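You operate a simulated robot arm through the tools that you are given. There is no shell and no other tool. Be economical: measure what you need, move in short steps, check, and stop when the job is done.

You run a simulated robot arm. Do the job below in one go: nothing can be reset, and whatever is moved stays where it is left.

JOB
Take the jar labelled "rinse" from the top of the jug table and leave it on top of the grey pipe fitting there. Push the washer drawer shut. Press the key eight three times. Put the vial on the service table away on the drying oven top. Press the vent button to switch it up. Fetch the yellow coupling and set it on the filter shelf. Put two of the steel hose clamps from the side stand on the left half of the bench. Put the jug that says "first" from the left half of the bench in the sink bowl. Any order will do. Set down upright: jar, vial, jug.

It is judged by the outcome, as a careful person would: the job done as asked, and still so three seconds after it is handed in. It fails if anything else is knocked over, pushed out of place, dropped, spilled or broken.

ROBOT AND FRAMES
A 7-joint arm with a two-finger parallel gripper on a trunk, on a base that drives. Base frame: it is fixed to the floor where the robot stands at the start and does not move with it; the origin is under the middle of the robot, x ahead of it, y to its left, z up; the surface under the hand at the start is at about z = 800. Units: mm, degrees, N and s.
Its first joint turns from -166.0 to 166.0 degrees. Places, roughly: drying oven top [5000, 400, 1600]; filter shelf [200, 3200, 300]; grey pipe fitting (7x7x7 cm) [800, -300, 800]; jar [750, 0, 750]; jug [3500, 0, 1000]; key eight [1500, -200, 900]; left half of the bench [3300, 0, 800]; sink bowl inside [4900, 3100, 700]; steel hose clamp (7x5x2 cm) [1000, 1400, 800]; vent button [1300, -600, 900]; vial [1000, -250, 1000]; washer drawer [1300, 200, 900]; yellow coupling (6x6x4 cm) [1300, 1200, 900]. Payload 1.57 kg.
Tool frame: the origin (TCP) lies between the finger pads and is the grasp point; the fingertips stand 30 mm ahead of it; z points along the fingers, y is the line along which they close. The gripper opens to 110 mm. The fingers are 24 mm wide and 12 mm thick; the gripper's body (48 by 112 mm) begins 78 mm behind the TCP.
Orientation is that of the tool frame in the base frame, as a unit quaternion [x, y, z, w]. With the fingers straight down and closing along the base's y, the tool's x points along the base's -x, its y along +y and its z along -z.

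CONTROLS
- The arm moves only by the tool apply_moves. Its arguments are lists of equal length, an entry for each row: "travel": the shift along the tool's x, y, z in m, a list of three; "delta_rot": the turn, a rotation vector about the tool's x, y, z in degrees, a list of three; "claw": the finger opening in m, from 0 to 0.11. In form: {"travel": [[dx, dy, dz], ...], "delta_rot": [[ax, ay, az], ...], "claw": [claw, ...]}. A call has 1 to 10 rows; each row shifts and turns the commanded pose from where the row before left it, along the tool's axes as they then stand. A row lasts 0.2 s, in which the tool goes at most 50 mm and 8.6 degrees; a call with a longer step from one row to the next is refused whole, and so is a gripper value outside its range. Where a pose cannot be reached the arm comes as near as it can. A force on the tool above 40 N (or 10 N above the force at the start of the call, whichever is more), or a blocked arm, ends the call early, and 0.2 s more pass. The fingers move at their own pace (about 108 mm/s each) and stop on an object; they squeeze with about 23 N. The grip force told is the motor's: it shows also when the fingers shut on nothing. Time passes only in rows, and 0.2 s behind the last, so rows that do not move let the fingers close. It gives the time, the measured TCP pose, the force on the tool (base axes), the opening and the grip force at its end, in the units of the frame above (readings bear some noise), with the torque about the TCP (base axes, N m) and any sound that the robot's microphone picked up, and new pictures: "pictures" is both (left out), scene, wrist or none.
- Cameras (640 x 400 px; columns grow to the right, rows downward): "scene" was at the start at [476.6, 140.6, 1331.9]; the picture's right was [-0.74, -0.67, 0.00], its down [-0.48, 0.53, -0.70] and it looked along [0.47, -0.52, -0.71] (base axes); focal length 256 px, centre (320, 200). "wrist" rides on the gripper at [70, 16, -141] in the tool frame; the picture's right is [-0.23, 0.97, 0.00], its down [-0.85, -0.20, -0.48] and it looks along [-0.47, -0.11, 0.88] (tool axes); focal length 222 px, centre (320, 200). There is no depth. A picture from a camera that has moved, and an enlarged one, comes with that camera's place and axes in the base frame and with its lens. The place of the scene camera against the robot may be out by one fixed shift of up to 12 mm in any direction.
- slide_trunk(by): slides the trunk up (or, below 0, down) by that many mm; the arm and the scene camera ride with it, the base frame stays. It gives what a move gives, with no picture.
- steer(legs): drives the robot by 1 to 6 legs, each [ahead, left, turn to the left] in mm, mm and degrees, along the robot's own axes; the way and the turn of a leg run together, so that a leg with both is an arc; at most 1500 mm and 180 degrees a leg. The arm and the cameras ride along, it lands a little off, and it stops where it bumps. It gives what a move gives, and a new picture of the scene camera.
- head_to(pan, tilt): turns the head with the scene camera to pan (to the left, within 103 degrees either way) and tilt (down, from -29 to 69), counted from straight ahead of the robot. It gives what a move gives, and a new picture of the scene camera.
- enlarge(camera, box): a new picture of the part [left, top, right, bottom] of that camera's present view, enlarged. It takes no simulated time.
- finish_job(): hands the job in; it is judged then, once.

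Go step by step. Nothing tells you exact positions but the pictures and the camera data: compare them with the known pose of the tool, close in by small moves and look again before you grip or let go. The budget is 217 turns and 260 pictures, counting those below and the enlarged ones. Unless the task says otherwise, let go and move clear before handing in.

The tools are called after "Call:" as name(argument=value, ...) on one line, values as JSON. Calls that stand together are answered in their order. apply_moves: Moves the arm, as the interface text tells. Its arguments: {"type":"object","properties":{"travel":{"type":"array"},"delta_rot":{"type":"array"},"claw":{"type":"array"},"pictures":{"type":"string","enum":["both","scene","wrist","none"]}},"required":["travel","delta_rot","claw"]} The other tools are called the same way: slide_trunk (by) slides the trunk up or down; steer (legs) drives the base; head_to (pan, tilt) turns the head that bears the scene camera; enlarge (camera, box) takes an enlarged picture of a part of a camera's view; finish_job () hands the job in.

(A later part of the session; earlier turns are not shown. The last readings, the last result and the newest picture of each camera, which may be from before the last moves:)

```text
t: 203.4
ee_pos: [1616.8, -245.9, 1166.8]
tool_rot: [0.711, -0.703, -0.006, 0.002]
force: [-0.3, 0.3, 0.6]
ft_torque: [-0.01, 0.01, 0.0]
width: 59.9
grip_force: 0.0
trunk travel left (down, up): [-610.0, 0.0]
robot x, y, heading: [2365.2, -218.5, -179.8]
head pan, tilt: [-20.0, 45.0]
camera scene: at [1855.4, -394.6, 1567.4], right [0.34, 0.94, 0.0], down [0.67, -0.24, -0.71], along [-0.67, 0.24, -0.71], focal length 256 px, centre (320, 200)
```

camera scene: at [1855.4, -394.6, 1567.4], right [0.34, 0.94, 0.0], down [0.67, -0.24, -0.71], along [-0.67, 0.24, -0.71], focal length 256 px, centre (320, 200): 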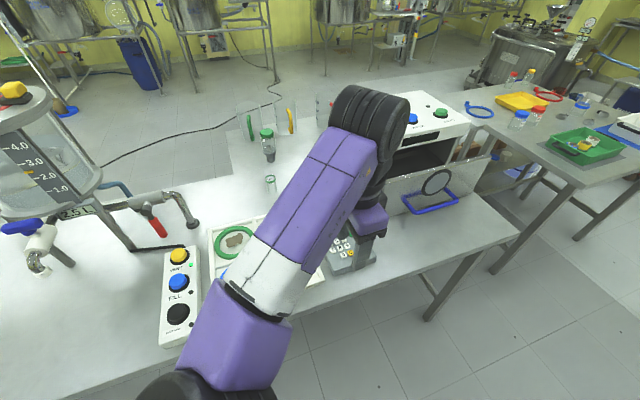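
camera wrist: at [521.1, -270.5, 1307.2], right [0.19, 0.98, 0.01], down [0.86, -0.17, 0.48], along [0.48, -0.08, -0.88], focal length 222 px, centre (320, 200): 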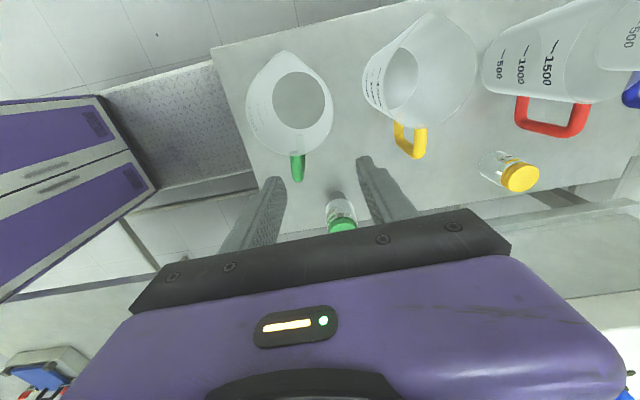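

Call:
enlarge(camera="scene", box=[150, 230, 260, 350])

Call:
enlarge(camera="scene", box=[330, 80, 530, 270])

```text
3.33 times, centred on (205, 290) of scene
camera zoom: at [1855.4, -394.6, 1567.4], right [0.34, 0.94, 0.0], down [0.67, -0.24, -0.71], along [-0.67, 0.24, -0.71], focal length 852 px, centre (703, -100)
```

zoom: 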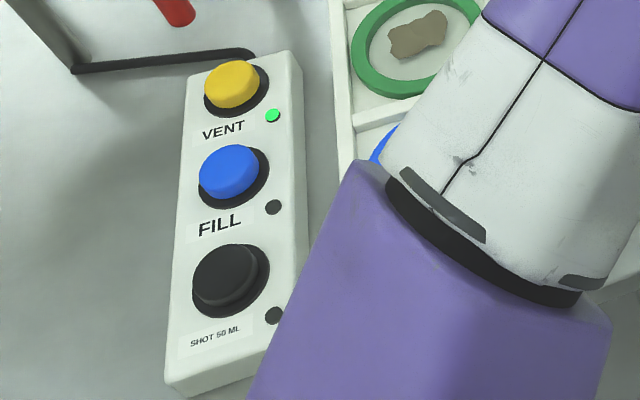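

```text
2.11 times, centred on (430, 175) of scene
camera zoom: at [1855.4, -394.6, 1567.4], right [0.34, 0.94, 0.0], down [0.67, -0.24, -0.71], along [-0.67, 0.24, -0.71], focal length 538 px, centre (88, 253)
```

zoom: 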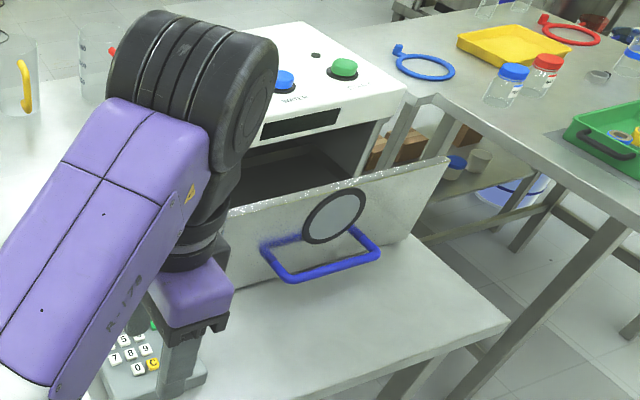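

The aisle side is right: VENT is the yellow button (LED lit), keypad readable, drawer front with blue handle open toward me. Drive closer.

Call:
steer(legs=[[330, 0, 0]])

Call:
apply_moves(travel=[[0.03, -0.035, 0], [0.03, -0.035, 0], [0.03, -0.035, 0], [0.02, -0.04, 0], [0, -0.045, 0], [0, -0.045, 0], [0, -0.045, 0], [0, -0.045, 0], [0, 0, 0]], delta_rot=[[0, 0, 0], [0, 0, 0], [0, 0, 0], [0, 0, 0], [0, 0, 0], [0, 0, 0], [0, 0, 0], [0, 0, 0], [0, 0, 0]], claw=[0, 0, 0, 0, 0, 0, 0, 0, 0], pictures="both")

```text
t: 205.5
ee_pos: [1292.6, -243.6, 1166.9]
tool_rot: [0.71, -0.704, -0.006, 0.001]
force: [0.1, 0.5, 0.1]
ft_torque: [0.0, 0.01, 0.01]
width: 59.8
grip_force: 0.0
trunk travel left (down, up): [-610.0, 0.0]
robot x, y, heading: [2041.5, -221.7, -179.9]
head pan, tilt: [-20.0, 45.0]
camera scene: at [1532.6, -394.0, 1567.4], right [0.34, 0.94, 0.0], down [0.66, -0.24, -0.71], along [-0.67, 0.24, -0.71], focal length 256 px, centre (320, 200)
```

scene: 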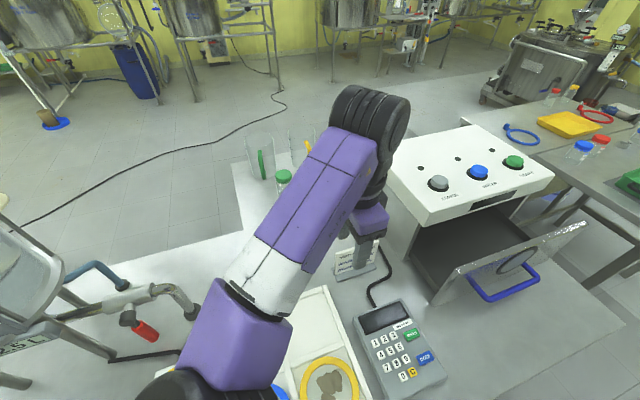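

```text
t: 207.5
ee_pos: [1534.8, -421.3, 1151.0]
tool_rot: [0.71, -0.704, -0.006, 0.0]
force: [0.3, -0.2, -0.1]
ft_torque: [0.02, -0.01, -0.02]
width: 0.2
grip_force: 21.4
out of reach, approached as far as the arm can: row 6, 7, 8
trunk travel left (down, up): [-610.0, 0.0]
robot x, y, heading: [2040.5, -223.7, -180.2]
head pan, tilt: [-20.0, 45.0]
camera scene: at [1532.5, -394.1, 1567.4], right [0.34, 0.94, 0.0], down [0.66, -0.24, -0.71], along [-0.66, 0.24, -0.71], focal length 256 px, centre (320, 200)
camera wrist: at [1518.7, -491.6, 1290.9], right [-0.98, 0.22, 0.01], down [0.2, 0.85, 0.48], along [0.1, 0.48, -0.87], focal length 222 px, centre (320, 200)
```

scene: 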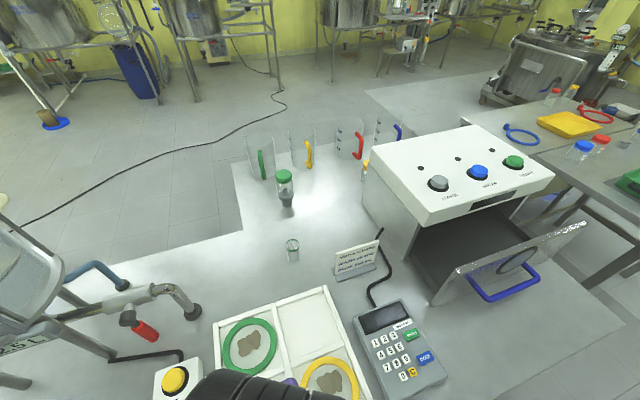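
wrist: 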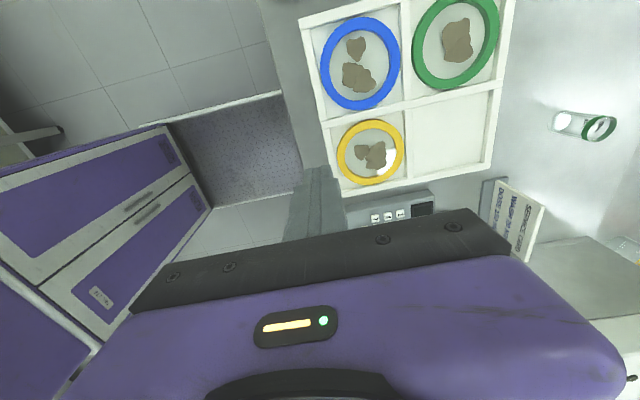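

Let me zoom into the keypad, vial and sign from here.

Call:
enlarge(camera="scene", box=[340, 290, 460, 400])

Call:
enlarge(camera="scene", box=[260, 210, 400, 300])

Call:
enlarge(camera="scene", box=[380, 120, 620, 310])

```text
3.64 times, centred on (400, 345) of scene
camera zoom: at [1532.5, -394.1, 1567.4], right [0.34, 0.94, 0.0], down [0.66, -0.24, -0.71], along [-0.66, 0.24, -0.71], focal length 930 px, centre (29, -327)
```

zoom: 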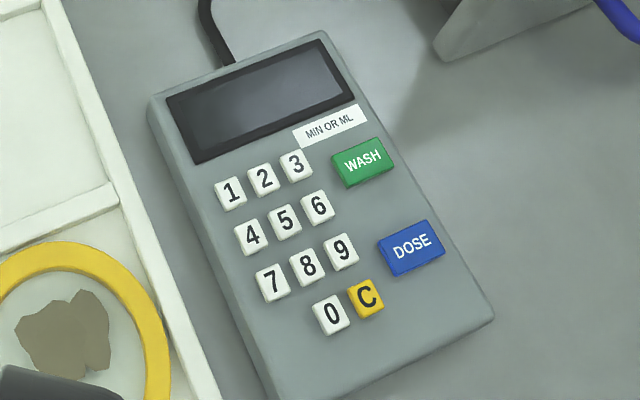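

```text
4.44 times, centred on (330, 255) of scene
camera zoom: at [1532.5, -394.1, 1567.4], right [0.34, 0.94, 0.0], down [0.66, -0.24, -0.71], along [-0.66, 0.24, -0.71], focal length 1136 px, centre (276, -44)
```

zoom: 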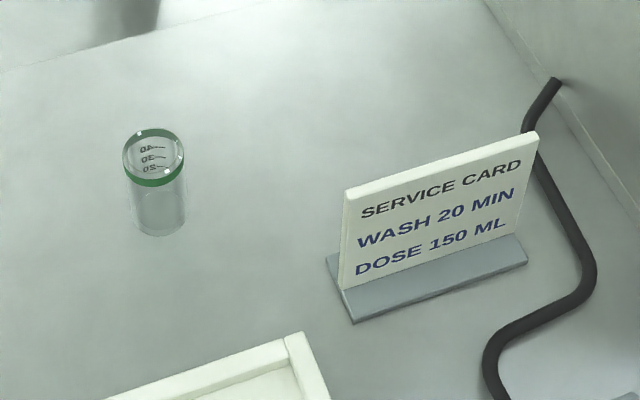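

```text
2.11 times, centred on (500, 215) of scene
camera zoom: at [1532.5, -394.1, 1567.4], right [0.34, 0.94, 0.0], down [0.66, -0.24, -0.71], along [-0.66, 0.24, -0.71], focal length 538 px, centre (-59, 168)
```

zoom: 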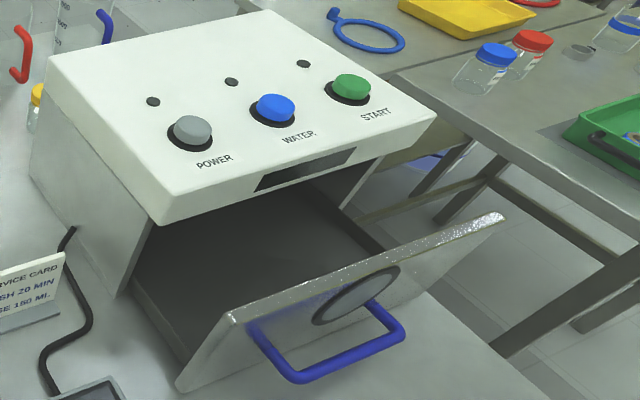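

Located: VENT top ≈ (1323, −642, 924), key 8 near (1456, −190). Move above VENT with fingers closed.

Call:
apply_moves(travel=[[0.037, 0.0353, 0.01], [0.037, 0.0353, 0.01], [0.037, 0.0353, 0.01], [0.037, 0.0353, 0.01], [0.037, 0.0353, 0.01], [0.036, 0.0353, 0.01], [0, 0, 0.04], [0, 0, 0]], delta_rot=[[0, 0, 0], [0, 0, 0], [0, 0, 0], [0, 0, 0], [0, 0, 0], [0, 0, 0], [0, 0, 0], [0, 0, 0]], claw=[0, 0, 0, 0, 0, 0, 0, 0], pictures="both")

Call:
enlarge(camera="wrist", box=[220, 60, 420, 220])

```text
refused: row 1 steps farther than a row can; nothing moved
```

```text
2.50 times, centred on (320, 140) of wrist
camera zoom: at [1518.7, -491.6, 1290.9], right [-0.98, 0.22, 0.01], down [0.2, 0.85, 0.48], along [0.1, 0.48, -0.87], focal length 555 px, centre (320, 350)
```

zoom: 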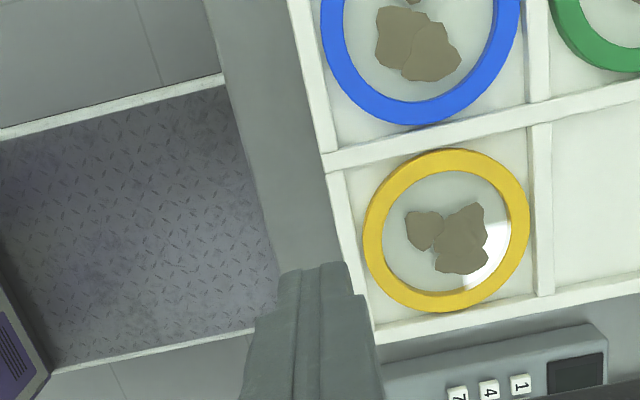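

Call:
apply_moves(travel=[[0.032, 0.03, 0.01], [0.032, 0.03, 0.01], [0.032, 0.03, 0.01], [0.032, 0.03, 0.01], [0.032, 0.03, 0.01], [0.031, 0.03, 0.01], [0.03, 0.032, 0.01], [0, 0, 0.03], [0, 0, 0]], delta_rot=[[0, 0, 0], [0, 0, 0], [0, 0, 0], [0, 0, 0], [0, 0, 0], [0, 0, 0], [0, 0, 0], [0, 0, 0], [0, 0, 0]], claw=[0, 0, 0, 0, 0, 0, 0, 0, 0], pictures="both")

Call:
enlarge(camera="wrist", box=[220, 60, 420, 220])

```text
t: 209.5
ee_pos: [1323.7, -644.4, 1049.1]
tool_rot: [0.71, -0.704, -0.007, 0.0]
force: [0.7, -0.3, -0.1]
ft_torque: [0.04, 0.01, 0.03]
width: 0.0
grip_force: 21.5
trunk travel left (down, up): [-610.0, 0.0]
robot x, y, heading: [2039.4, -221.9, -180.0]
head pan, tilt: [-20.0, 45.0]
camera scene: at [1532.3, -394.1, 1567.3], right [0.34, 0.94, 0.0], down [0.67, -0.24, -0.71], along [-0.66, 0.24, -0.71], focal length 256 px, centre (320, 200)
camera wrist: at [1309.0, -715.3, 1190.6], right [-0.98, 0.22, 0.01], down [0.2, 0.85, 0.48], along [0.1, 0.47, -0.88], focal length 222 px, centre (320, 200)
```

scene: 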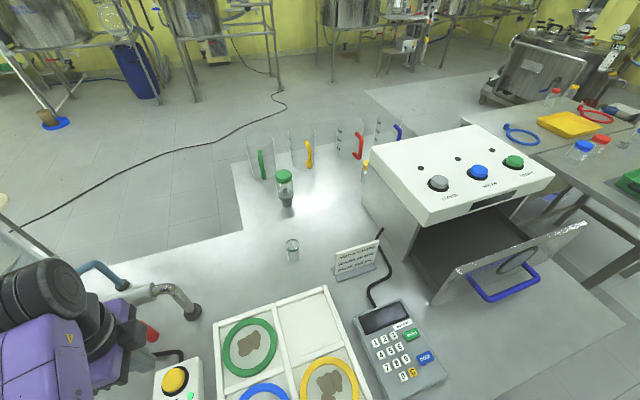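
wrist: 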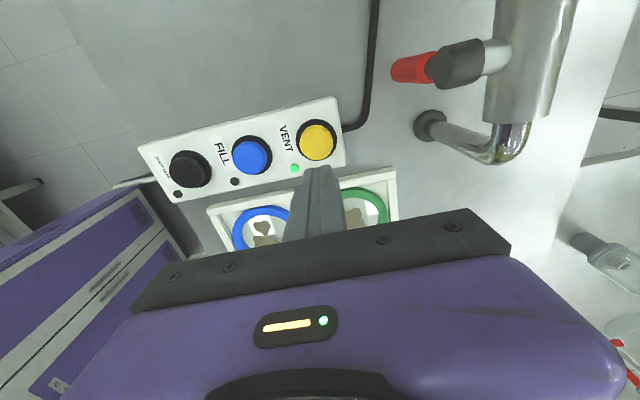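

```text
2.50 times, centred on (320, 140) of wrist
camera zoom: at [1309.0, -715.3, 1190.6], right [-0.98, 0.22, 0.01], down [0.2, 0.85, 0.48], along [0.1, 0.47, -0.88], focal length 555 px, centre (320, 350)
```

zoom: 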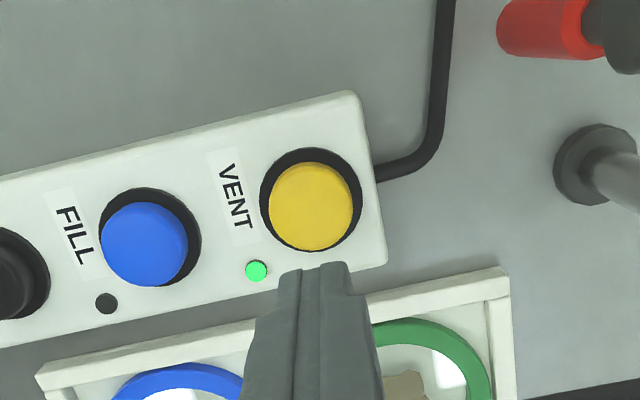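

Aligned; press VENT once.

Call:
apply_moves(travel=[[0.005, -0.002, 0.03], [0, 0, 0.035], [0, 0, 0.025], [0, 0, 0.003], [0, 0, 0.003], [0, 0, 0.002], [0, 0, 0]], delta_rot=[[0, 0, 0], [0, 0, 0], [0, 0, 0], [0, 0, 0], [0, 0, 0], [0, 0, 0], [0, 0, 0]], claw=[0, 0, 0, 0, 0, 0, 0], pictures="wrist")

```text
t: 211.1
ee_pos: [1324.2, -649.1, 951.6]
tool_rot: [0.71, -0.704, -0.007, 0.002]
force: [-0.1, 0.3, 0.6]
ft_torque: [-0.03, 0.02, 0.0]
width: 0.1
grip_force: 21.4
trunk travel left (down, up): [-610.0, 0.0]
robot x, y, heading: [2042.1, -219.9, -179.6]
head pan, tilt: [-20.0, 45.0]
camera wrist: at [1309.3, -719.5, 1092.1], right [-0.98, 0.22, 0.01], down [0.2, 0.85, 0.48], along [0.1, 0.47, -0.88], focal length 222 px, centre (320, 200)
```

wrist: 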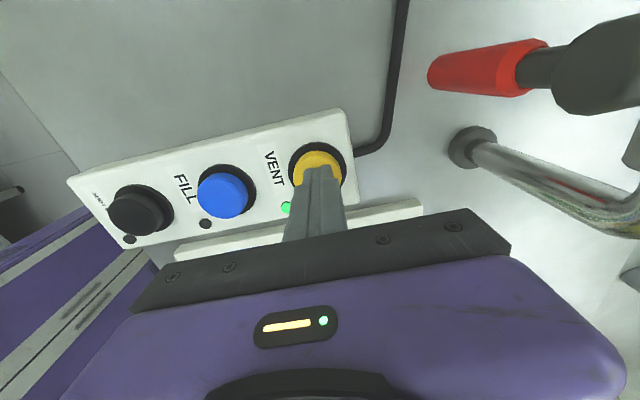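

Call:
apply_moves(travel=[[0, 0, 0.003], [0, 0, 0.003], [0, 0, 0.003], [0, 0, 0]], delta_rot=[[0, 0, 0], [0, 0, 0], [0, 0, 0], [0, 0, 0]], claw=[0, 0, 0, 0], pictures="none")

```text
t: 212.1
ee_pos: [1325.0, -649.2, 946.1]
tool_rot: [0.71, -0.704, -0.007, 0.004]
force: [-3.0, -2.2, 22.2]
ft_torque: [-0.01, 0.08, 0.07]
width: 0.0
grip_force: 21.6
trunk travel left (down, up): [-610.0, 0.0]
robot x, y, heading: [2039.6, -222.9, -179.9]
head pan, tilt: [-20.0, 45.0]
heard: click
```

Clicked. Lift off and check the indicator.

Call:
apply_moves(travel=[[0, 0, -0.02], [0, 0, -0.04], [0, 0, -0.04], [0, 0, -0.04], [0, 0, 0]], delta_rot=[[0, 0, 0], [0, 0, 0], [0, 0, 0], [0, 0, 0], [0, 0, 0]], claw=[0, 0, 0, 0, 0], pictures="wrist")

Call:
enlarge(camera="wrist", box=[120, 60, 380, 220])

```text
t: 213.3
ee_pos: [1325.9, -649.4, 1084.4]
tool_rot: [0.71, -0.704, -0.006, 0.001]
force: [0.3, 0.2, 0.1]
ft_torque: [-0.02, 0.03, 0.0]
width: 0.0
grip_force: 21.0
trunk travel left (down, up): [-610.0, 0.0]
robot x, y, heading: [2039.0, -222.7, -179.9]
head pan, tilt: [-20.0, 45.0]
camera wrist: at [1310.8, -720.1, 1224.4], right [-0.98, 0.22, 0.01], down [0.2, 0.85, 0.48], along [0.1, 0.47, -0.88], focal length 222 px, centre (320, 200)
```

wrist: 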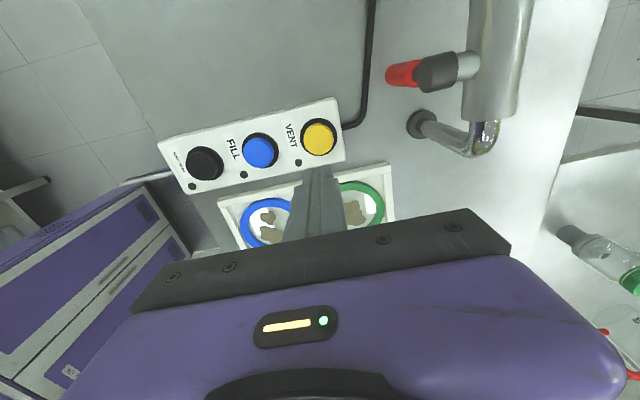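

```text
2.46 times, centred on (250, 140) of wrist
camera zoom: at [1310.8, -720.1, 1224.4], right [-0.98, 0.22, 0.01], down [0.2, 0.85, 0.48], along [0.1, 0.47, -0.88], focal length 547 px, centre (492, 348)
```

zoom: 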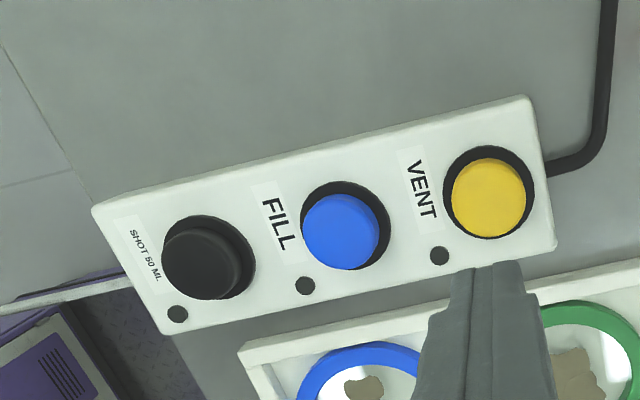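

LED toggled after one click. Now go above the keypad.

Call:
apply_moves(travel=[[-0.0455, -0.013, 0], [-0.0455, -0.013, 0], [-0.0455, -0.013, 0], [-0.0455, -0.013, 0], [-0.0455, -0.013, 0], [-0.0455, -0.013, 0], [-0.0455, -0.013, 0], [-0.0455, -0.013, 0], [-0.0455, -0.013, 0], [-0.0455, -0.013, 0]], delta_rot=[[0, 0, 0], [0, 0, 0], [0, 0, 0], [0, 0, 0], [0, 0, 0], [0, 0, 0], [0, 0, 0], [0, 0, 0], [0, 0, 0], [0, 0, 0]], claw=[0, 0, 0, 0, 0, 0, 0, 0, 0, 0], pictures="wrist")

Call:
enlarge(camera="wrist", box=[220, 60, 420, 220])

```text
t: 215.5
ee_pos: [1452.4, -193.1, 1085.9]
tool_rot: [0.711, -0.704, -0.006, 0.002]
force: [0.8, -0.4, 0.1]
ft_torque: [-0.02, -0.03, 0.03]
width: 0.0
grip_force: 21.2
trunk travel left (down, up): [-610.0, 0.0]
robot x, y, heading: [2038.7, -220.6, -179.7]
head pan, tilt: [-20.0, 45.0]
camera wrist: at [1437.6, -262.8, 1225.5], right [-0.98, 0.22, 0.01], down [0.2, 0.85, 0.48], along [0.09, 0.47, -0.88], focal length 222 px, centre (320, 200)
```

wrist: 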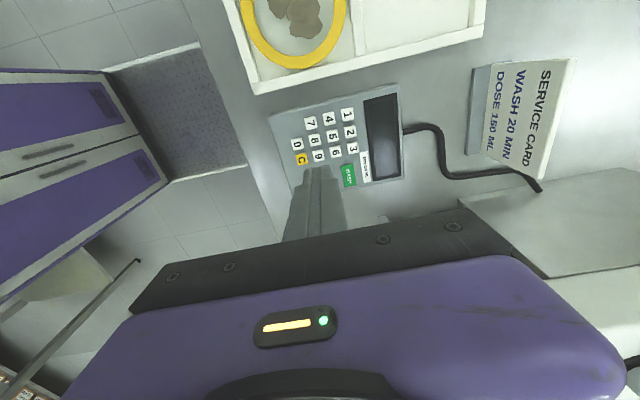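

```text
2.50 times, centred on (320, 140) of wrist
camera zoom: at [1437.6, -262.8, 1225.5], right [-0.98, 0.22, 0.01], down [0.2, 0.85, 0.48], along [0.09, 0.47, -0.88], focal length 555 px, centre (320, 350)
```

zoom: 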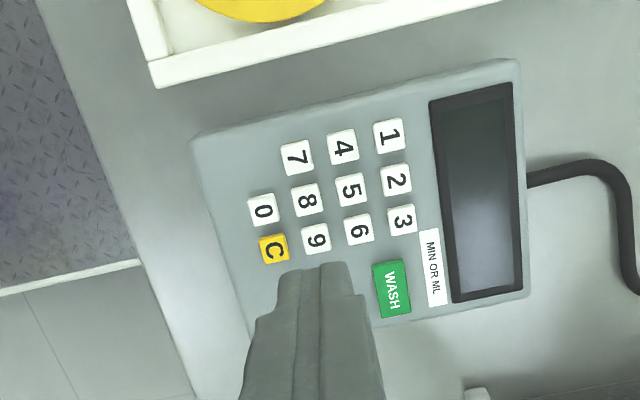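

Key 8 ≈ (1455.5, −191.5, ~920). Keys are tightly spaced, so I'll tilt the tool 20° to press with one edge. Approach.

Call:
apply_moves(travel=[[-0.0025, -0.003, 0.04], [0, 0, 0.04], [0, 0, 0.025], [0, 0, 0], [0, 0, 0], [0, 0, 0], [0, 0, 0]], delta_rot=[[0, 0, 0], [0, 0, 0], [0, 0, 0], [0, -6.67, 0], [0, -6.67, 0], [0, -6.67, 0], [0, 0, 0]], claw=[0, 0, 0, 0, 0, 0, 0], pictures="both")

Call:
enlarge(camera="wrist", box=[220, 80, 420, 240])

Call:
enlarge(camera="scene", box=[330, 260, 470, 400])

```text
t: 217.1
ee_pos: [1453.8, -188.5, 980.1]
tool_rot: [0.699, -0.693, -0.129, -0.122]
force: [-0.5, -0.1, -0.5]
ft_torque: [-0.01, -0.04, -0.02]
width: 0.1
grip_force: 21.1
trunk travel left (down, up): [-610.0, 0.0]
robot x, y, heading: [2038.5, -223.8, -180.1]
head pan, tilt: [-20.0, 45.0]
camera scene: at [1532.4, -394.1, 1567.3], right [0.34, 0.94, 0.0], down [0.66, -0.24, -0.71], along [-0.66, 0.24, -0.71], focal length 256 px, centre (320, 200)
camera wrist: at [1438.5, -303.7, 1087.8], right [-0.97, 0.2, 0.09], down [0.2, 0.64, 0.75], along [0.1, 0.74, -0.66], focal length 222 px, centre (320, 200)
```

scene: 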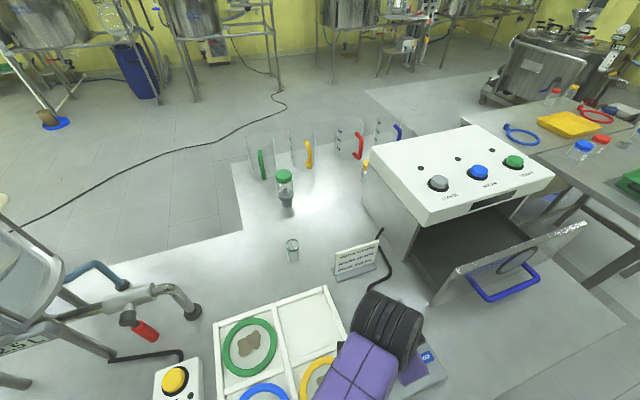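
wrist: 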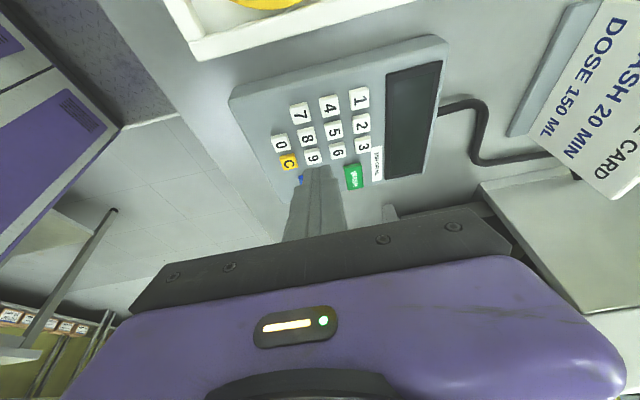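

```text
2.50 times, centred on (320, 160) of wrist
camera zoom: at [1438.5, -303.7, 1087.8], right [-0.97, 0.2, 0.09], down [0.2, 0.64, 0.75], along [0.1, 0.74, -0.66], focal length 555 px, centre (320, 300)
```

zoom: 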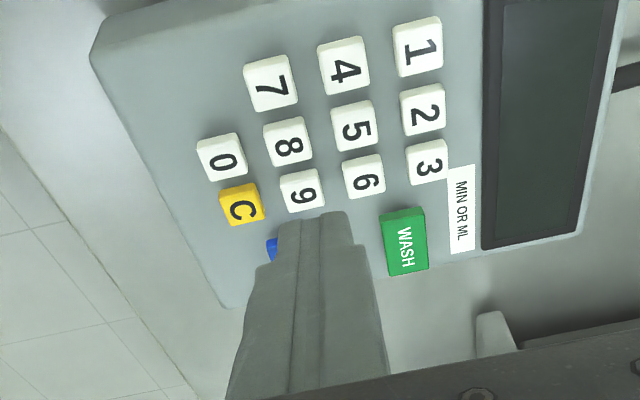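

```text
2.86 times, centred on (400, 330) of scene
camera zoom: at [1532.4, -394.1, 1567.3], right [0.34, 0.94, 0.0], down [0.66, -0.24, -0.71], along [-0.66, 0.24, -0.71], focal length 730 px, centre (91, -171)
```

zoom: 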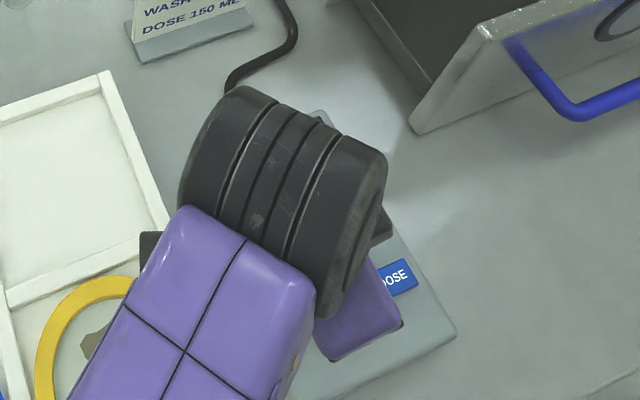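

Call:
apply_moves(travel=[[0.0065, -0.0035, 0.018], [0.006, 0, 0.016], [0, 0, 0]], delta_rot=[[0, 0, 0], [0, 0, 0], [0, 0, 0]], claw=[0, 0, 0], pictures="wrist")

Call:
enlarge(camera="wrist", box=[220, 80, 420, 240])

```text
t: 217.9
ee_pos: [1457.4, -188.8, 942.5]
tool_rot: [0.699, -0.693, -0.13, -0.121]
force: [0.4, -0.3, 0.0]
ft_torque: [0.01, -0.04, -0.03]
width: 0.0
grip_force: 21.5
trunk travel left (down, up): [-610.0, 0.0]
robot x, y, heading: [2036.6, -219.7, -179.8]
head pan, tilt: [-20.0, 45.0]
camera wrist: at [1442.4, -303.4, 1050.7], right [-0.97, 0.2, 0.09], down [0.2, 0.64, 0.74], along [0.1, 0.74, -0.66], focal length 222 px, centre (320, 200)
```

wrist: 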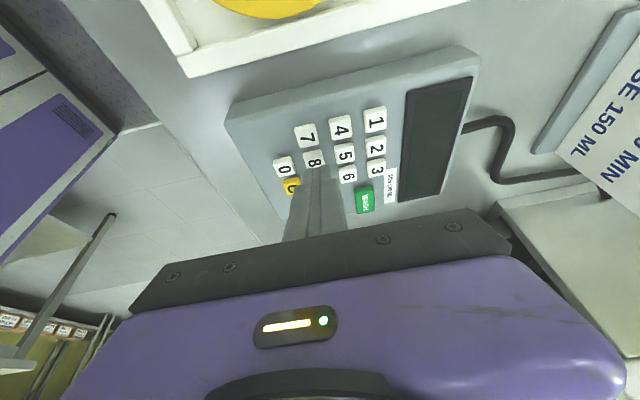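

```text
2.50 times, centred on (320, 160) of wrist
camera zoom: at [1442.4, -303.4, 1050.7], right [-0.97, 0.2, 0.09], down [0.2, 0.64, 0.74], along [0.1, 0.74, -0.66], focal length 555 px, centre (320, 300)
```

zoom: 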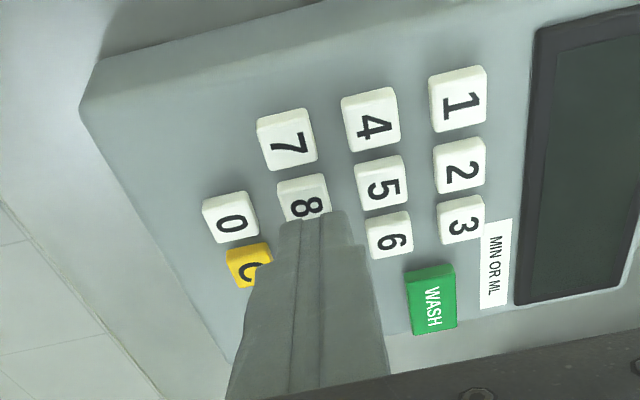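

Call:
apply_moves(travel=[[0, -0.003, 0], [0.001, 0, 0.0028], [0.001, 0, 0.0028], [0, 0, 0]], delta_rot=[[0, 0, 0], [0, 0, 0], [0, 0, 0], [0, 0, 0]], claw=[0, 0, 0, 0], pictures="wrist")

Call:
enlarge(camera="wrist", box=[220, 80, 420, 240])

```text
t: 218.9
ee_pos: [1459.2, -189.4, 938.1]
tool_rot: [0.698, -0.694, -0.129, -0.121]
force: [1.0, 0.2, 0.1]
ft_torque: [0.02, -0.02, 0.02]
width: 0.0
grip_force: 21.3
trunk travel left (down, up): [-610.0, 0.0]
robot x, y, heading: [2039.8, -220.8, -179.7]
head pan, tilt: [-20.0, 45.0]
camera wrist: at [1444.3, -303.8, 1045.5], right [-0.97, 0.2, 0.09], down [0.2, 0.64, 0.74], along [0.1, 0.74, -0.66], focal length 222 px, centre (320, 200)
```

wrist: 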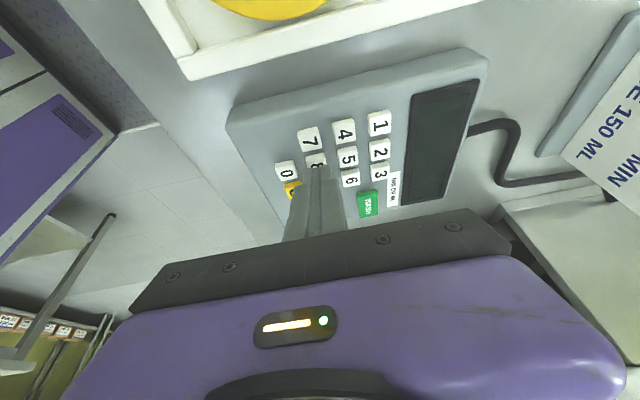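

```text
2.50 times, centred on (320, 160) of wrist
camera zoom: at [1444.3, -303.8, 1045.5], right [-0.97, 0.2, 0.09], down [0.2, 0.64, 0.74], along [0.1, 0.74, -0.66], focal length 555 px, centre (320, 300)
```

zoom: 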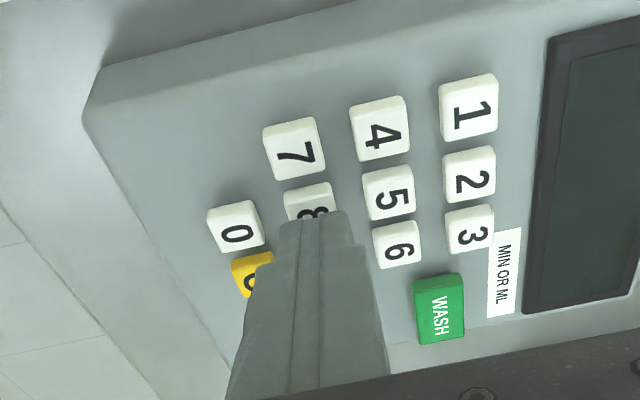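

Call:
apply_moves(travel=[[0.001, 0, 0.0028], [0.001, 0, 0.0028], [0, 0, 0]], delta_rot=[[0, 0, 0], [0, 0, 0], [0, 0, 0]], claw=[0, 0, 0], pictures="none")

```text
t: 219.7
ee_pos: [1459.3, -188.2, 932.7]
tool_rot: [0.698, -0.693, -0.13, -0.121]
force: [0.3, -0.3, 4.7]
ft_torque: [0.0, 0.0, 0.01]
width: 0.2
grip_force: 21.1
trunk travel left (down, up): [-610.0, 0.0]
robot x, y, heading: [2042.0, -223.3, -179.8]
head pan, tilt: [-20.0, 45.0]
heard: click
```

First click. Lift slightly and view the display.

Call:
apply_moves(travel=[[-0.0034, 0, -0.0094], [-0.0034, 0, -0.0094], [0, 0, 0]], delta_rot=[[0, 0, 0], [0, 0, 0], [0, 0, 0]], claw=[0, 0, 0], pictures="wrist")

Call:
enlarge(camera="wrist", box=[260, 60, 500, 240])

```text
t: 220.5
ee_pos: [1461.5, -190.0, 950.5]
tool_rot: [0.698, -0.693, -0.129, -0.122]
force: [0.4, -0.3, 0.2]
ft_torque: [0.01, 0.01, -0.02]
width: 0.0
grip_force: 21.1
trunk travel left (down, up): [-610.0, 0.0]
robot x, y, heading: [2040.1, -226.3, -180.1]
head pan, tilt: [-20.0, 45.0]
camera wrist: at [1446.0, -304.5, 1059.1], right [-0.97, 0.2, 0.09], down [0.2, 0.64, 0.74], along [0.1, 0.74, -0.66], focal length 222 px, centre (320, 200)
```

wrist: 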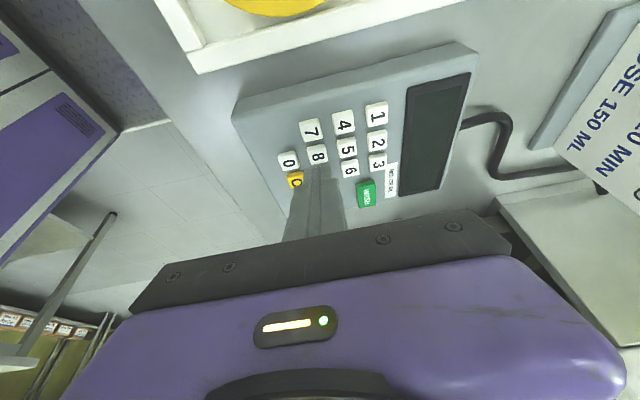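

```text
2.22 times, centred on (380, 150) of wrist
camera zoom: at [1446.0, -304.5, 1059.1], right [-0.97, 0.2, 0.09], down [0.2, 0.64, 0.74], along [0.1, 0.74, -0.66], focal length 494 px, centre (187, 311)
```

zoom: 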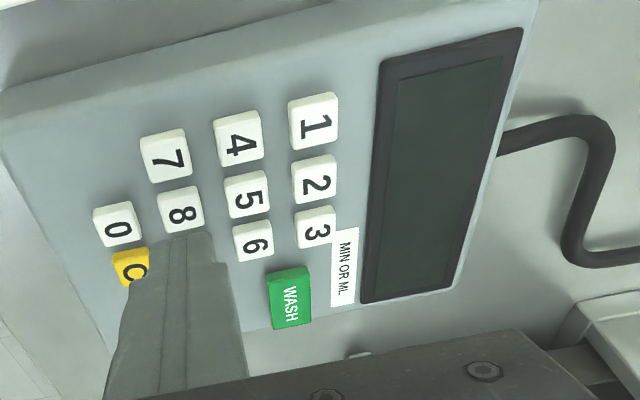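

Press a second and third time, same spot.

Call:
apply_moves(travel=[[0.0034, 0, 0.0094], [0.0034, 0, 0.0094], [0, 0, 0], [-0.0034, 0, -0.0094], [-0.0034, 0, -0.0094], [0, 0, 0]], delta_rot=[[0, 0, 0], [0, 0, 0], [0, 0, 0], [0, 0, 0], [0, 0, 0], [0, 0, 0]], claw=[0, 0, 0, 0, 0, 0], pictures="none")

Call:
apply_moves(travel=[[0.0034, 0, 0.0094], [0.0034, 0, 0.0094], [0, 0, 0], [-0.0034, 0, -0.0094], [-0.0034, 0, -0.0094], [0, 0, 0]], delta_rot=[[0, 0, 0], [0, 0, 0], [0, 0, 0], [0, 0, 0], [0, 0, 0], [0, 0, 0]], claw=[0, 0, 0, 0, 0, 0], pictures="none")

```text
t: 221.9
ee_pos: [1460.2, -189.4, 950.5]
tool_rot: [0.698, -0.693, -0.129, -0.122]
force: [-0.3, 1.0, 0.3]
ft_torque: [0.01, 0.0, 0.03]
width: 0.0
grip_force: 21.1
trunk travel left (down, up): [-610.0, 0.0]
robot x, y, heading: [2038.0, -221.6, -180.1]
head pan, tilt: [-20.0, 45.0]
heard: click
```

```text
t: 223.3
ee_pos: [1459.6, -189.6, 953.1]
tool_rot: [0.698, -0.694, -0.128, -0.121]
force: [0.2, -1.3, 0.1]
ft_torque: [0.01, 0.01, 0.01]
width: 0.0
grip_force: 21.1
trunk travel left (down, up): [-610.0, 0.0]
robot x, y, heading: [2042.8, -220.0, -180.0]
head pan, tilt: [-20.0, 45.0]
heard: click
```

Three clicks heard. Raise, untilt and move toward the drawer front (panel x≈1362, y 0–415, z 875–1047).

Call:
apply_moves(travel=[[-0.0145, 0, -0.04], [-0.0145, 0, -0.04], [-0.0145, 0, -0.04], [-0.0145, 0, -0.04], [0, 0, 0], [0, 0, 0], [0, 0, 0]], delta_rot=[[0, 0, 0], [0, 0, 0], [0, 0, 0], [0, 0, 0], [0, 6.67, 0], [0, 6.67, 0], [0, 6.67, 0]], claw=[0, 0, 0, 0, 0, 0, 0], pictures="none")

Call:
apply_moves(travel=[[-0.045, -0.005, 0], [-0.045, -0.005, 0], [-0.045, 0, 0], [-0.045, 0, 0], [-0.045, 0, 0], [-0.045, 0, 0], [-0.045, 0, 0], [-0.045, 0, 0], [-0.037, 0, 0], [0, 0, 0]], delta_rot=[[0, 0, 0], [0, 0, 0], [0, 0, 0], [0, 0, 0], [-8, 0, 0], [-8, 0, 0], [-8, 0, 0], [-8, 0, 0], [-8, 0, 0], [-8, 0, 0]], claw=[0, 0, 0, 0, 0, 0, 0, 0, 0, 0], pictures="both")

```text
t: 224.9
ee_pos: [1456.7, -191.1, 1119.8]
tool_rot: [0.711, -0.703, -0.006, 0.001]
force: [-0.4, -0.5, 0.2]
ft_torque: [0.03, 0.04, 0.02]
width: 0.0
grip_force: 21.5
out of reach, approached as far as the arm can: row 5
trunk travel left (down, up): [-610.0, 0.0]
robot x, y, heading: [2042.3, -221.0, -180.1]
head pan, tilt: [-20.0, 45.0]
```

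```text
t: 227.1
ee_pos: [1461.9, 203.8, 1125.0]
tool_rot: [0.649, -0.64, -0.293, 0.289]
force: [-0.1, -0.2, 0.2]
ft_torque: [-0.01, -0.01, -0.01]
width: 0.1
grip_force: 21.6
trunk travel left (down, up): [-610.0, 0.0]
robot x, y, heading: [2040.3, -217.8, -179.8]
head pan, tilt: [-20.0, 45.0]
camera scene: at [1532.2, -394.2, 1567.2], right [0.34, 0.94, 0.0], down [0.67, -0.24, -0.71], along [-0.66, 0.24, -0.71], focal length 256 px, centre (320, 200)
camera wrist: at [1557.9, 135.3, 1229.3], right [-0.64, 0.22, 0.73], down [0.48, 0.86, 0.17], along [-0.59, 0.47, -0.66], focal length 222 px, centre (320, 200)
```

scene: 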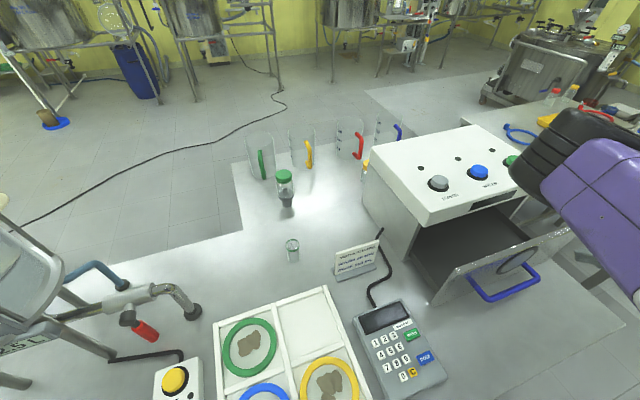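
wrist: 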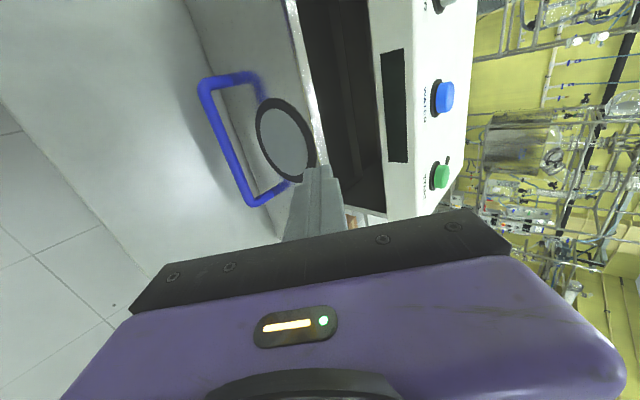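

Lower in front of the panel's upper centre, then push −x.

Call:
apply_moves(travel=[[0, -0.029, 0.026], [0, -0.029, 0.026], [0, 0.02, 0.0223], [0, 0.02, 0.0223], [0, 0.01, 0.0111], [0, 0, 0]], delta_rot=[[0, 0, 0], [0, 0, 0], [0, 0, 0], [0, 0, 0], [0, 0, 0], [0, 0, 0]], claw=[0, 0, 0, 0, 0, 0], pictures="wrist")

```text
t: 228.5
ee_pos: [1388.0, 205.7, 1044.9]
tool_rot: [0.648, -0.641, -0.291, 0.29]
force: [-0.7, 0.4, 0.1]
ft_torque: [-0.01, -0.03, 0.0]
width: 0.0
grip_force: 21.5
trunk travel left (down, up): [-610.0, 0.0]
robot x, y, heading: [2039.6, -224.2, -180.0]
head pan, tilt: [-20.0, 45.0]
camera wrist: at [1483.3, 136.1, 1150.6], right [-0.65, 0.22, 0.73], down [0.48, 0.86, 0.17], along [-0.59, 0.46, -0.66], focal length 222 px, centre (320, 200)
```

wrist: 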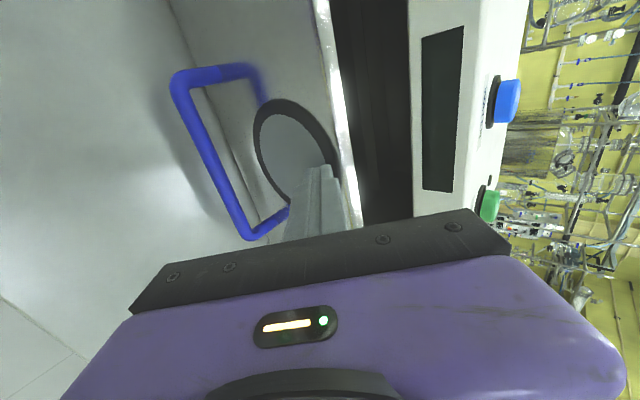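

Call:
apply_moves(travel=[[0, 0.0134, 0.0149], [0, 0.0134, 0.0149], [0, 0.0134, 0.0149], [0, 0.0134, 0.0149], [0, 0.0134, 0.0149], [0, 0, 0]], delta_rot=[[0, 0, 0], [0, 0, 0], [0, 0, 0], [0, 0, 0], [0, 0, 0], [0, 0, 0]], claw=[0, 0, 0, 0, 0, 0], pictures="both")

```text
t: 229.9
ee_pos: [1289.2, 205.8, 1045.3]
tool_rot: [0.648, -0.641, -0.292, 0.29]
force: [-0.9, -1.3, -0.2]
ft_torque: [-0.01, 0.0, 0.0]
width: 0.0
grip_force: 21.3
trunk travel left (down, up): [-610.0, 0.0]
robot x, y, heading: [2042.2, -219.1, -179.9]
head pan, tilt: [-20.0, 45.0]
camera scene: at [1532.3, -394.0, 1567.3], right [0.34, 0.94, 0.0], down [0.67, -0.24, -0.71], along [-0.66, 0.24, -0.71], focal length 256 px, centre (320, 200)
camera wrist: at [1383.8, 136.5, 1149.7], right [-0.65, 0.22, 0.73], down [0.48, 0.86, 0.17], along [-0.59, 0.46, -0.66], focal length 222 px, centre (320, 200)
```

scene: 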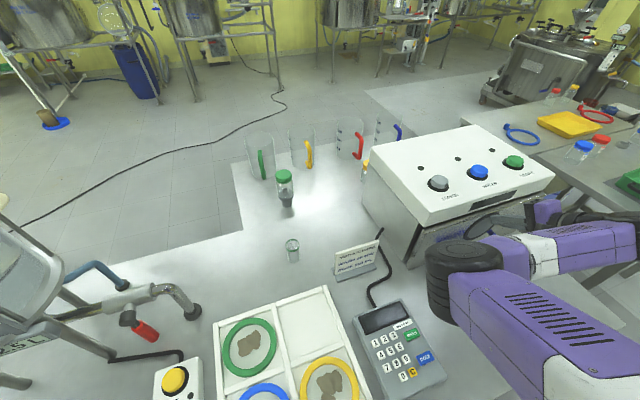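
wrist: 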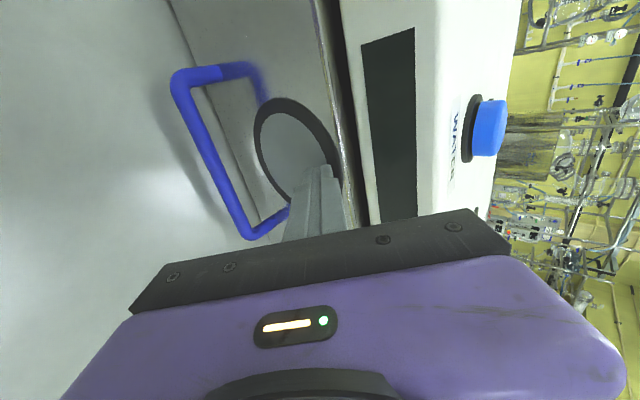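

Call:
apply_moves(travel=[[0, 0.0067, 0.0074], [0, 0.0067, 0.0074], [0, 0.0067, 0.0074], [0, 0.0067, 0.0074], [0, 0.0067, 0.0074], [0, 0.0067, 0.0074], [0, 0, 0]], delta_rot=[[0, 0, 0], [0, 0, 0], [0, 0, 0], [0, 0, 0], [0, 0, 0], [0, 0, 0], [0, 0, 0]], claw=[0, 0, 0, 0, 0, 0, 0], pictures="wrist")

```text
t: 230.6
ee_pos: [1273.8, 207.1, 1045.2]
tool_rot: [0.647, -0.644, -0.29, 0.288]
force: [14.1, -6.3, 10.6]
ft_torque: [-0.09, 0.19, 0.2]
width: 0.2
grip_force: 21.6
trunk travel left (down, up): [-610.0, 0.0]
robot x, y, heading: [2036.7, -221.2, -180.1]
head pan, tilt: [-20.0, 45.0]
stopped in row 3: the force on the tool passed its limit at 54 N (the readings are from after the stop); the commanded pose is now the measured one
camera wrist: at [1367.1, 136.6, 1150.6], right [-0.65, 0.22, 0.73], down [0.49, 0.86, 0.17], along [-0.58, 0.47, -0.66], focal length 222 px, centre (320, 200)
```

wrist: 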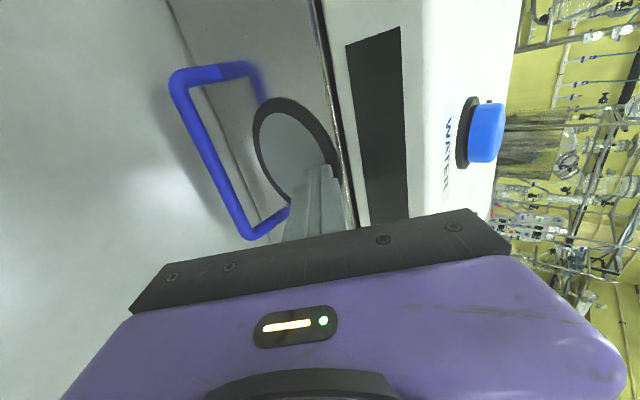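

Drawer hit its stop. Back off and verify.

Call:
apply_moves(travel=[[0, -0.02, -0.022], [0, -0.03, -0.033], [0, -0.03, -0.033], [0, 0, -0.04], [0, 0, -0.04], [0, 0, 0], [0, 0, 0], [0, 0, 0], [0, 0, 0], [0, 0, 0]], delta_rot=[[0, 0, 0], [0, 0, 0], [0, 0, 0], [8, 0, 0], [8, 0, 0], [8, 0, 0], [8, 0, 0], [8, 0, 0], [8, 0, 0], [0, 0, 0]], claw=[0, 0, 0, 0, 0, 0, 0, 0, 0, 0], pictures="scene")

Call:
enlarge(camera="wrist", box=[0, 0, 640, 400])

```text
t: 232.8
ee_pos: [1446.6, 207.3, 1100.7]
tool_rot: [0.708, -0.706, -0.002, -0.001]
force: [0.9, 0.5, -0.7]
ft_torque: [-0.04, 0.0, 0.02]
width: 0.0
grip_force: 21.4
trunk travel left (down, up): [-610.0, 0.0]
robot x, y, heading: [2042.4, -222.9, -180.0]
head pan, tilt: [-20.0, 45.0]
camera scene: at [1532.8, -393.6, 1567.4], right [0.34, 0.94, 0.0], down [0.66, -0.24, -0.71], along [-0.66, 0.24, -0.71], focal length 256 px, centre (320, 200)
```

scene: 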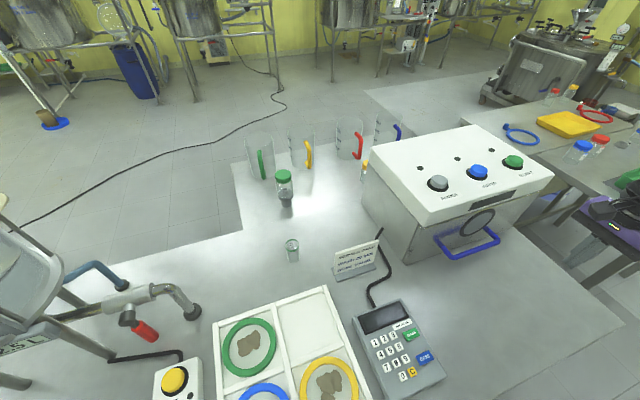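

```text
1.00 times, centred on (320, 200) of wrist (not enlarged: the box is as wide or as high as the picture)
camera zoom: at [1430.4, 136.9, 1241.3], right [-0.97, 0.23, 0.0], down [0.2, 0.85, 0.48], along [0.11, 0.47, -0.88], focal length 222 px, centre (320, 200)
```

zoom: 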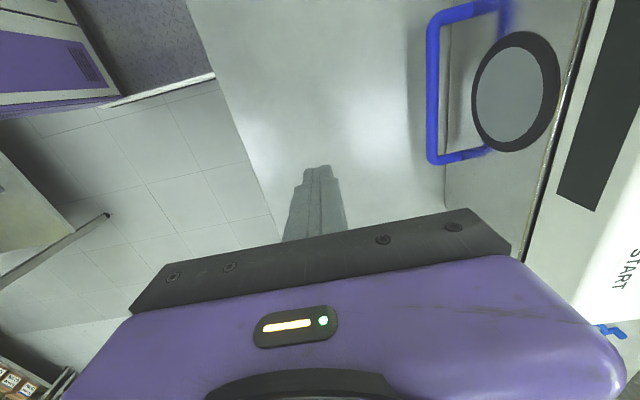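

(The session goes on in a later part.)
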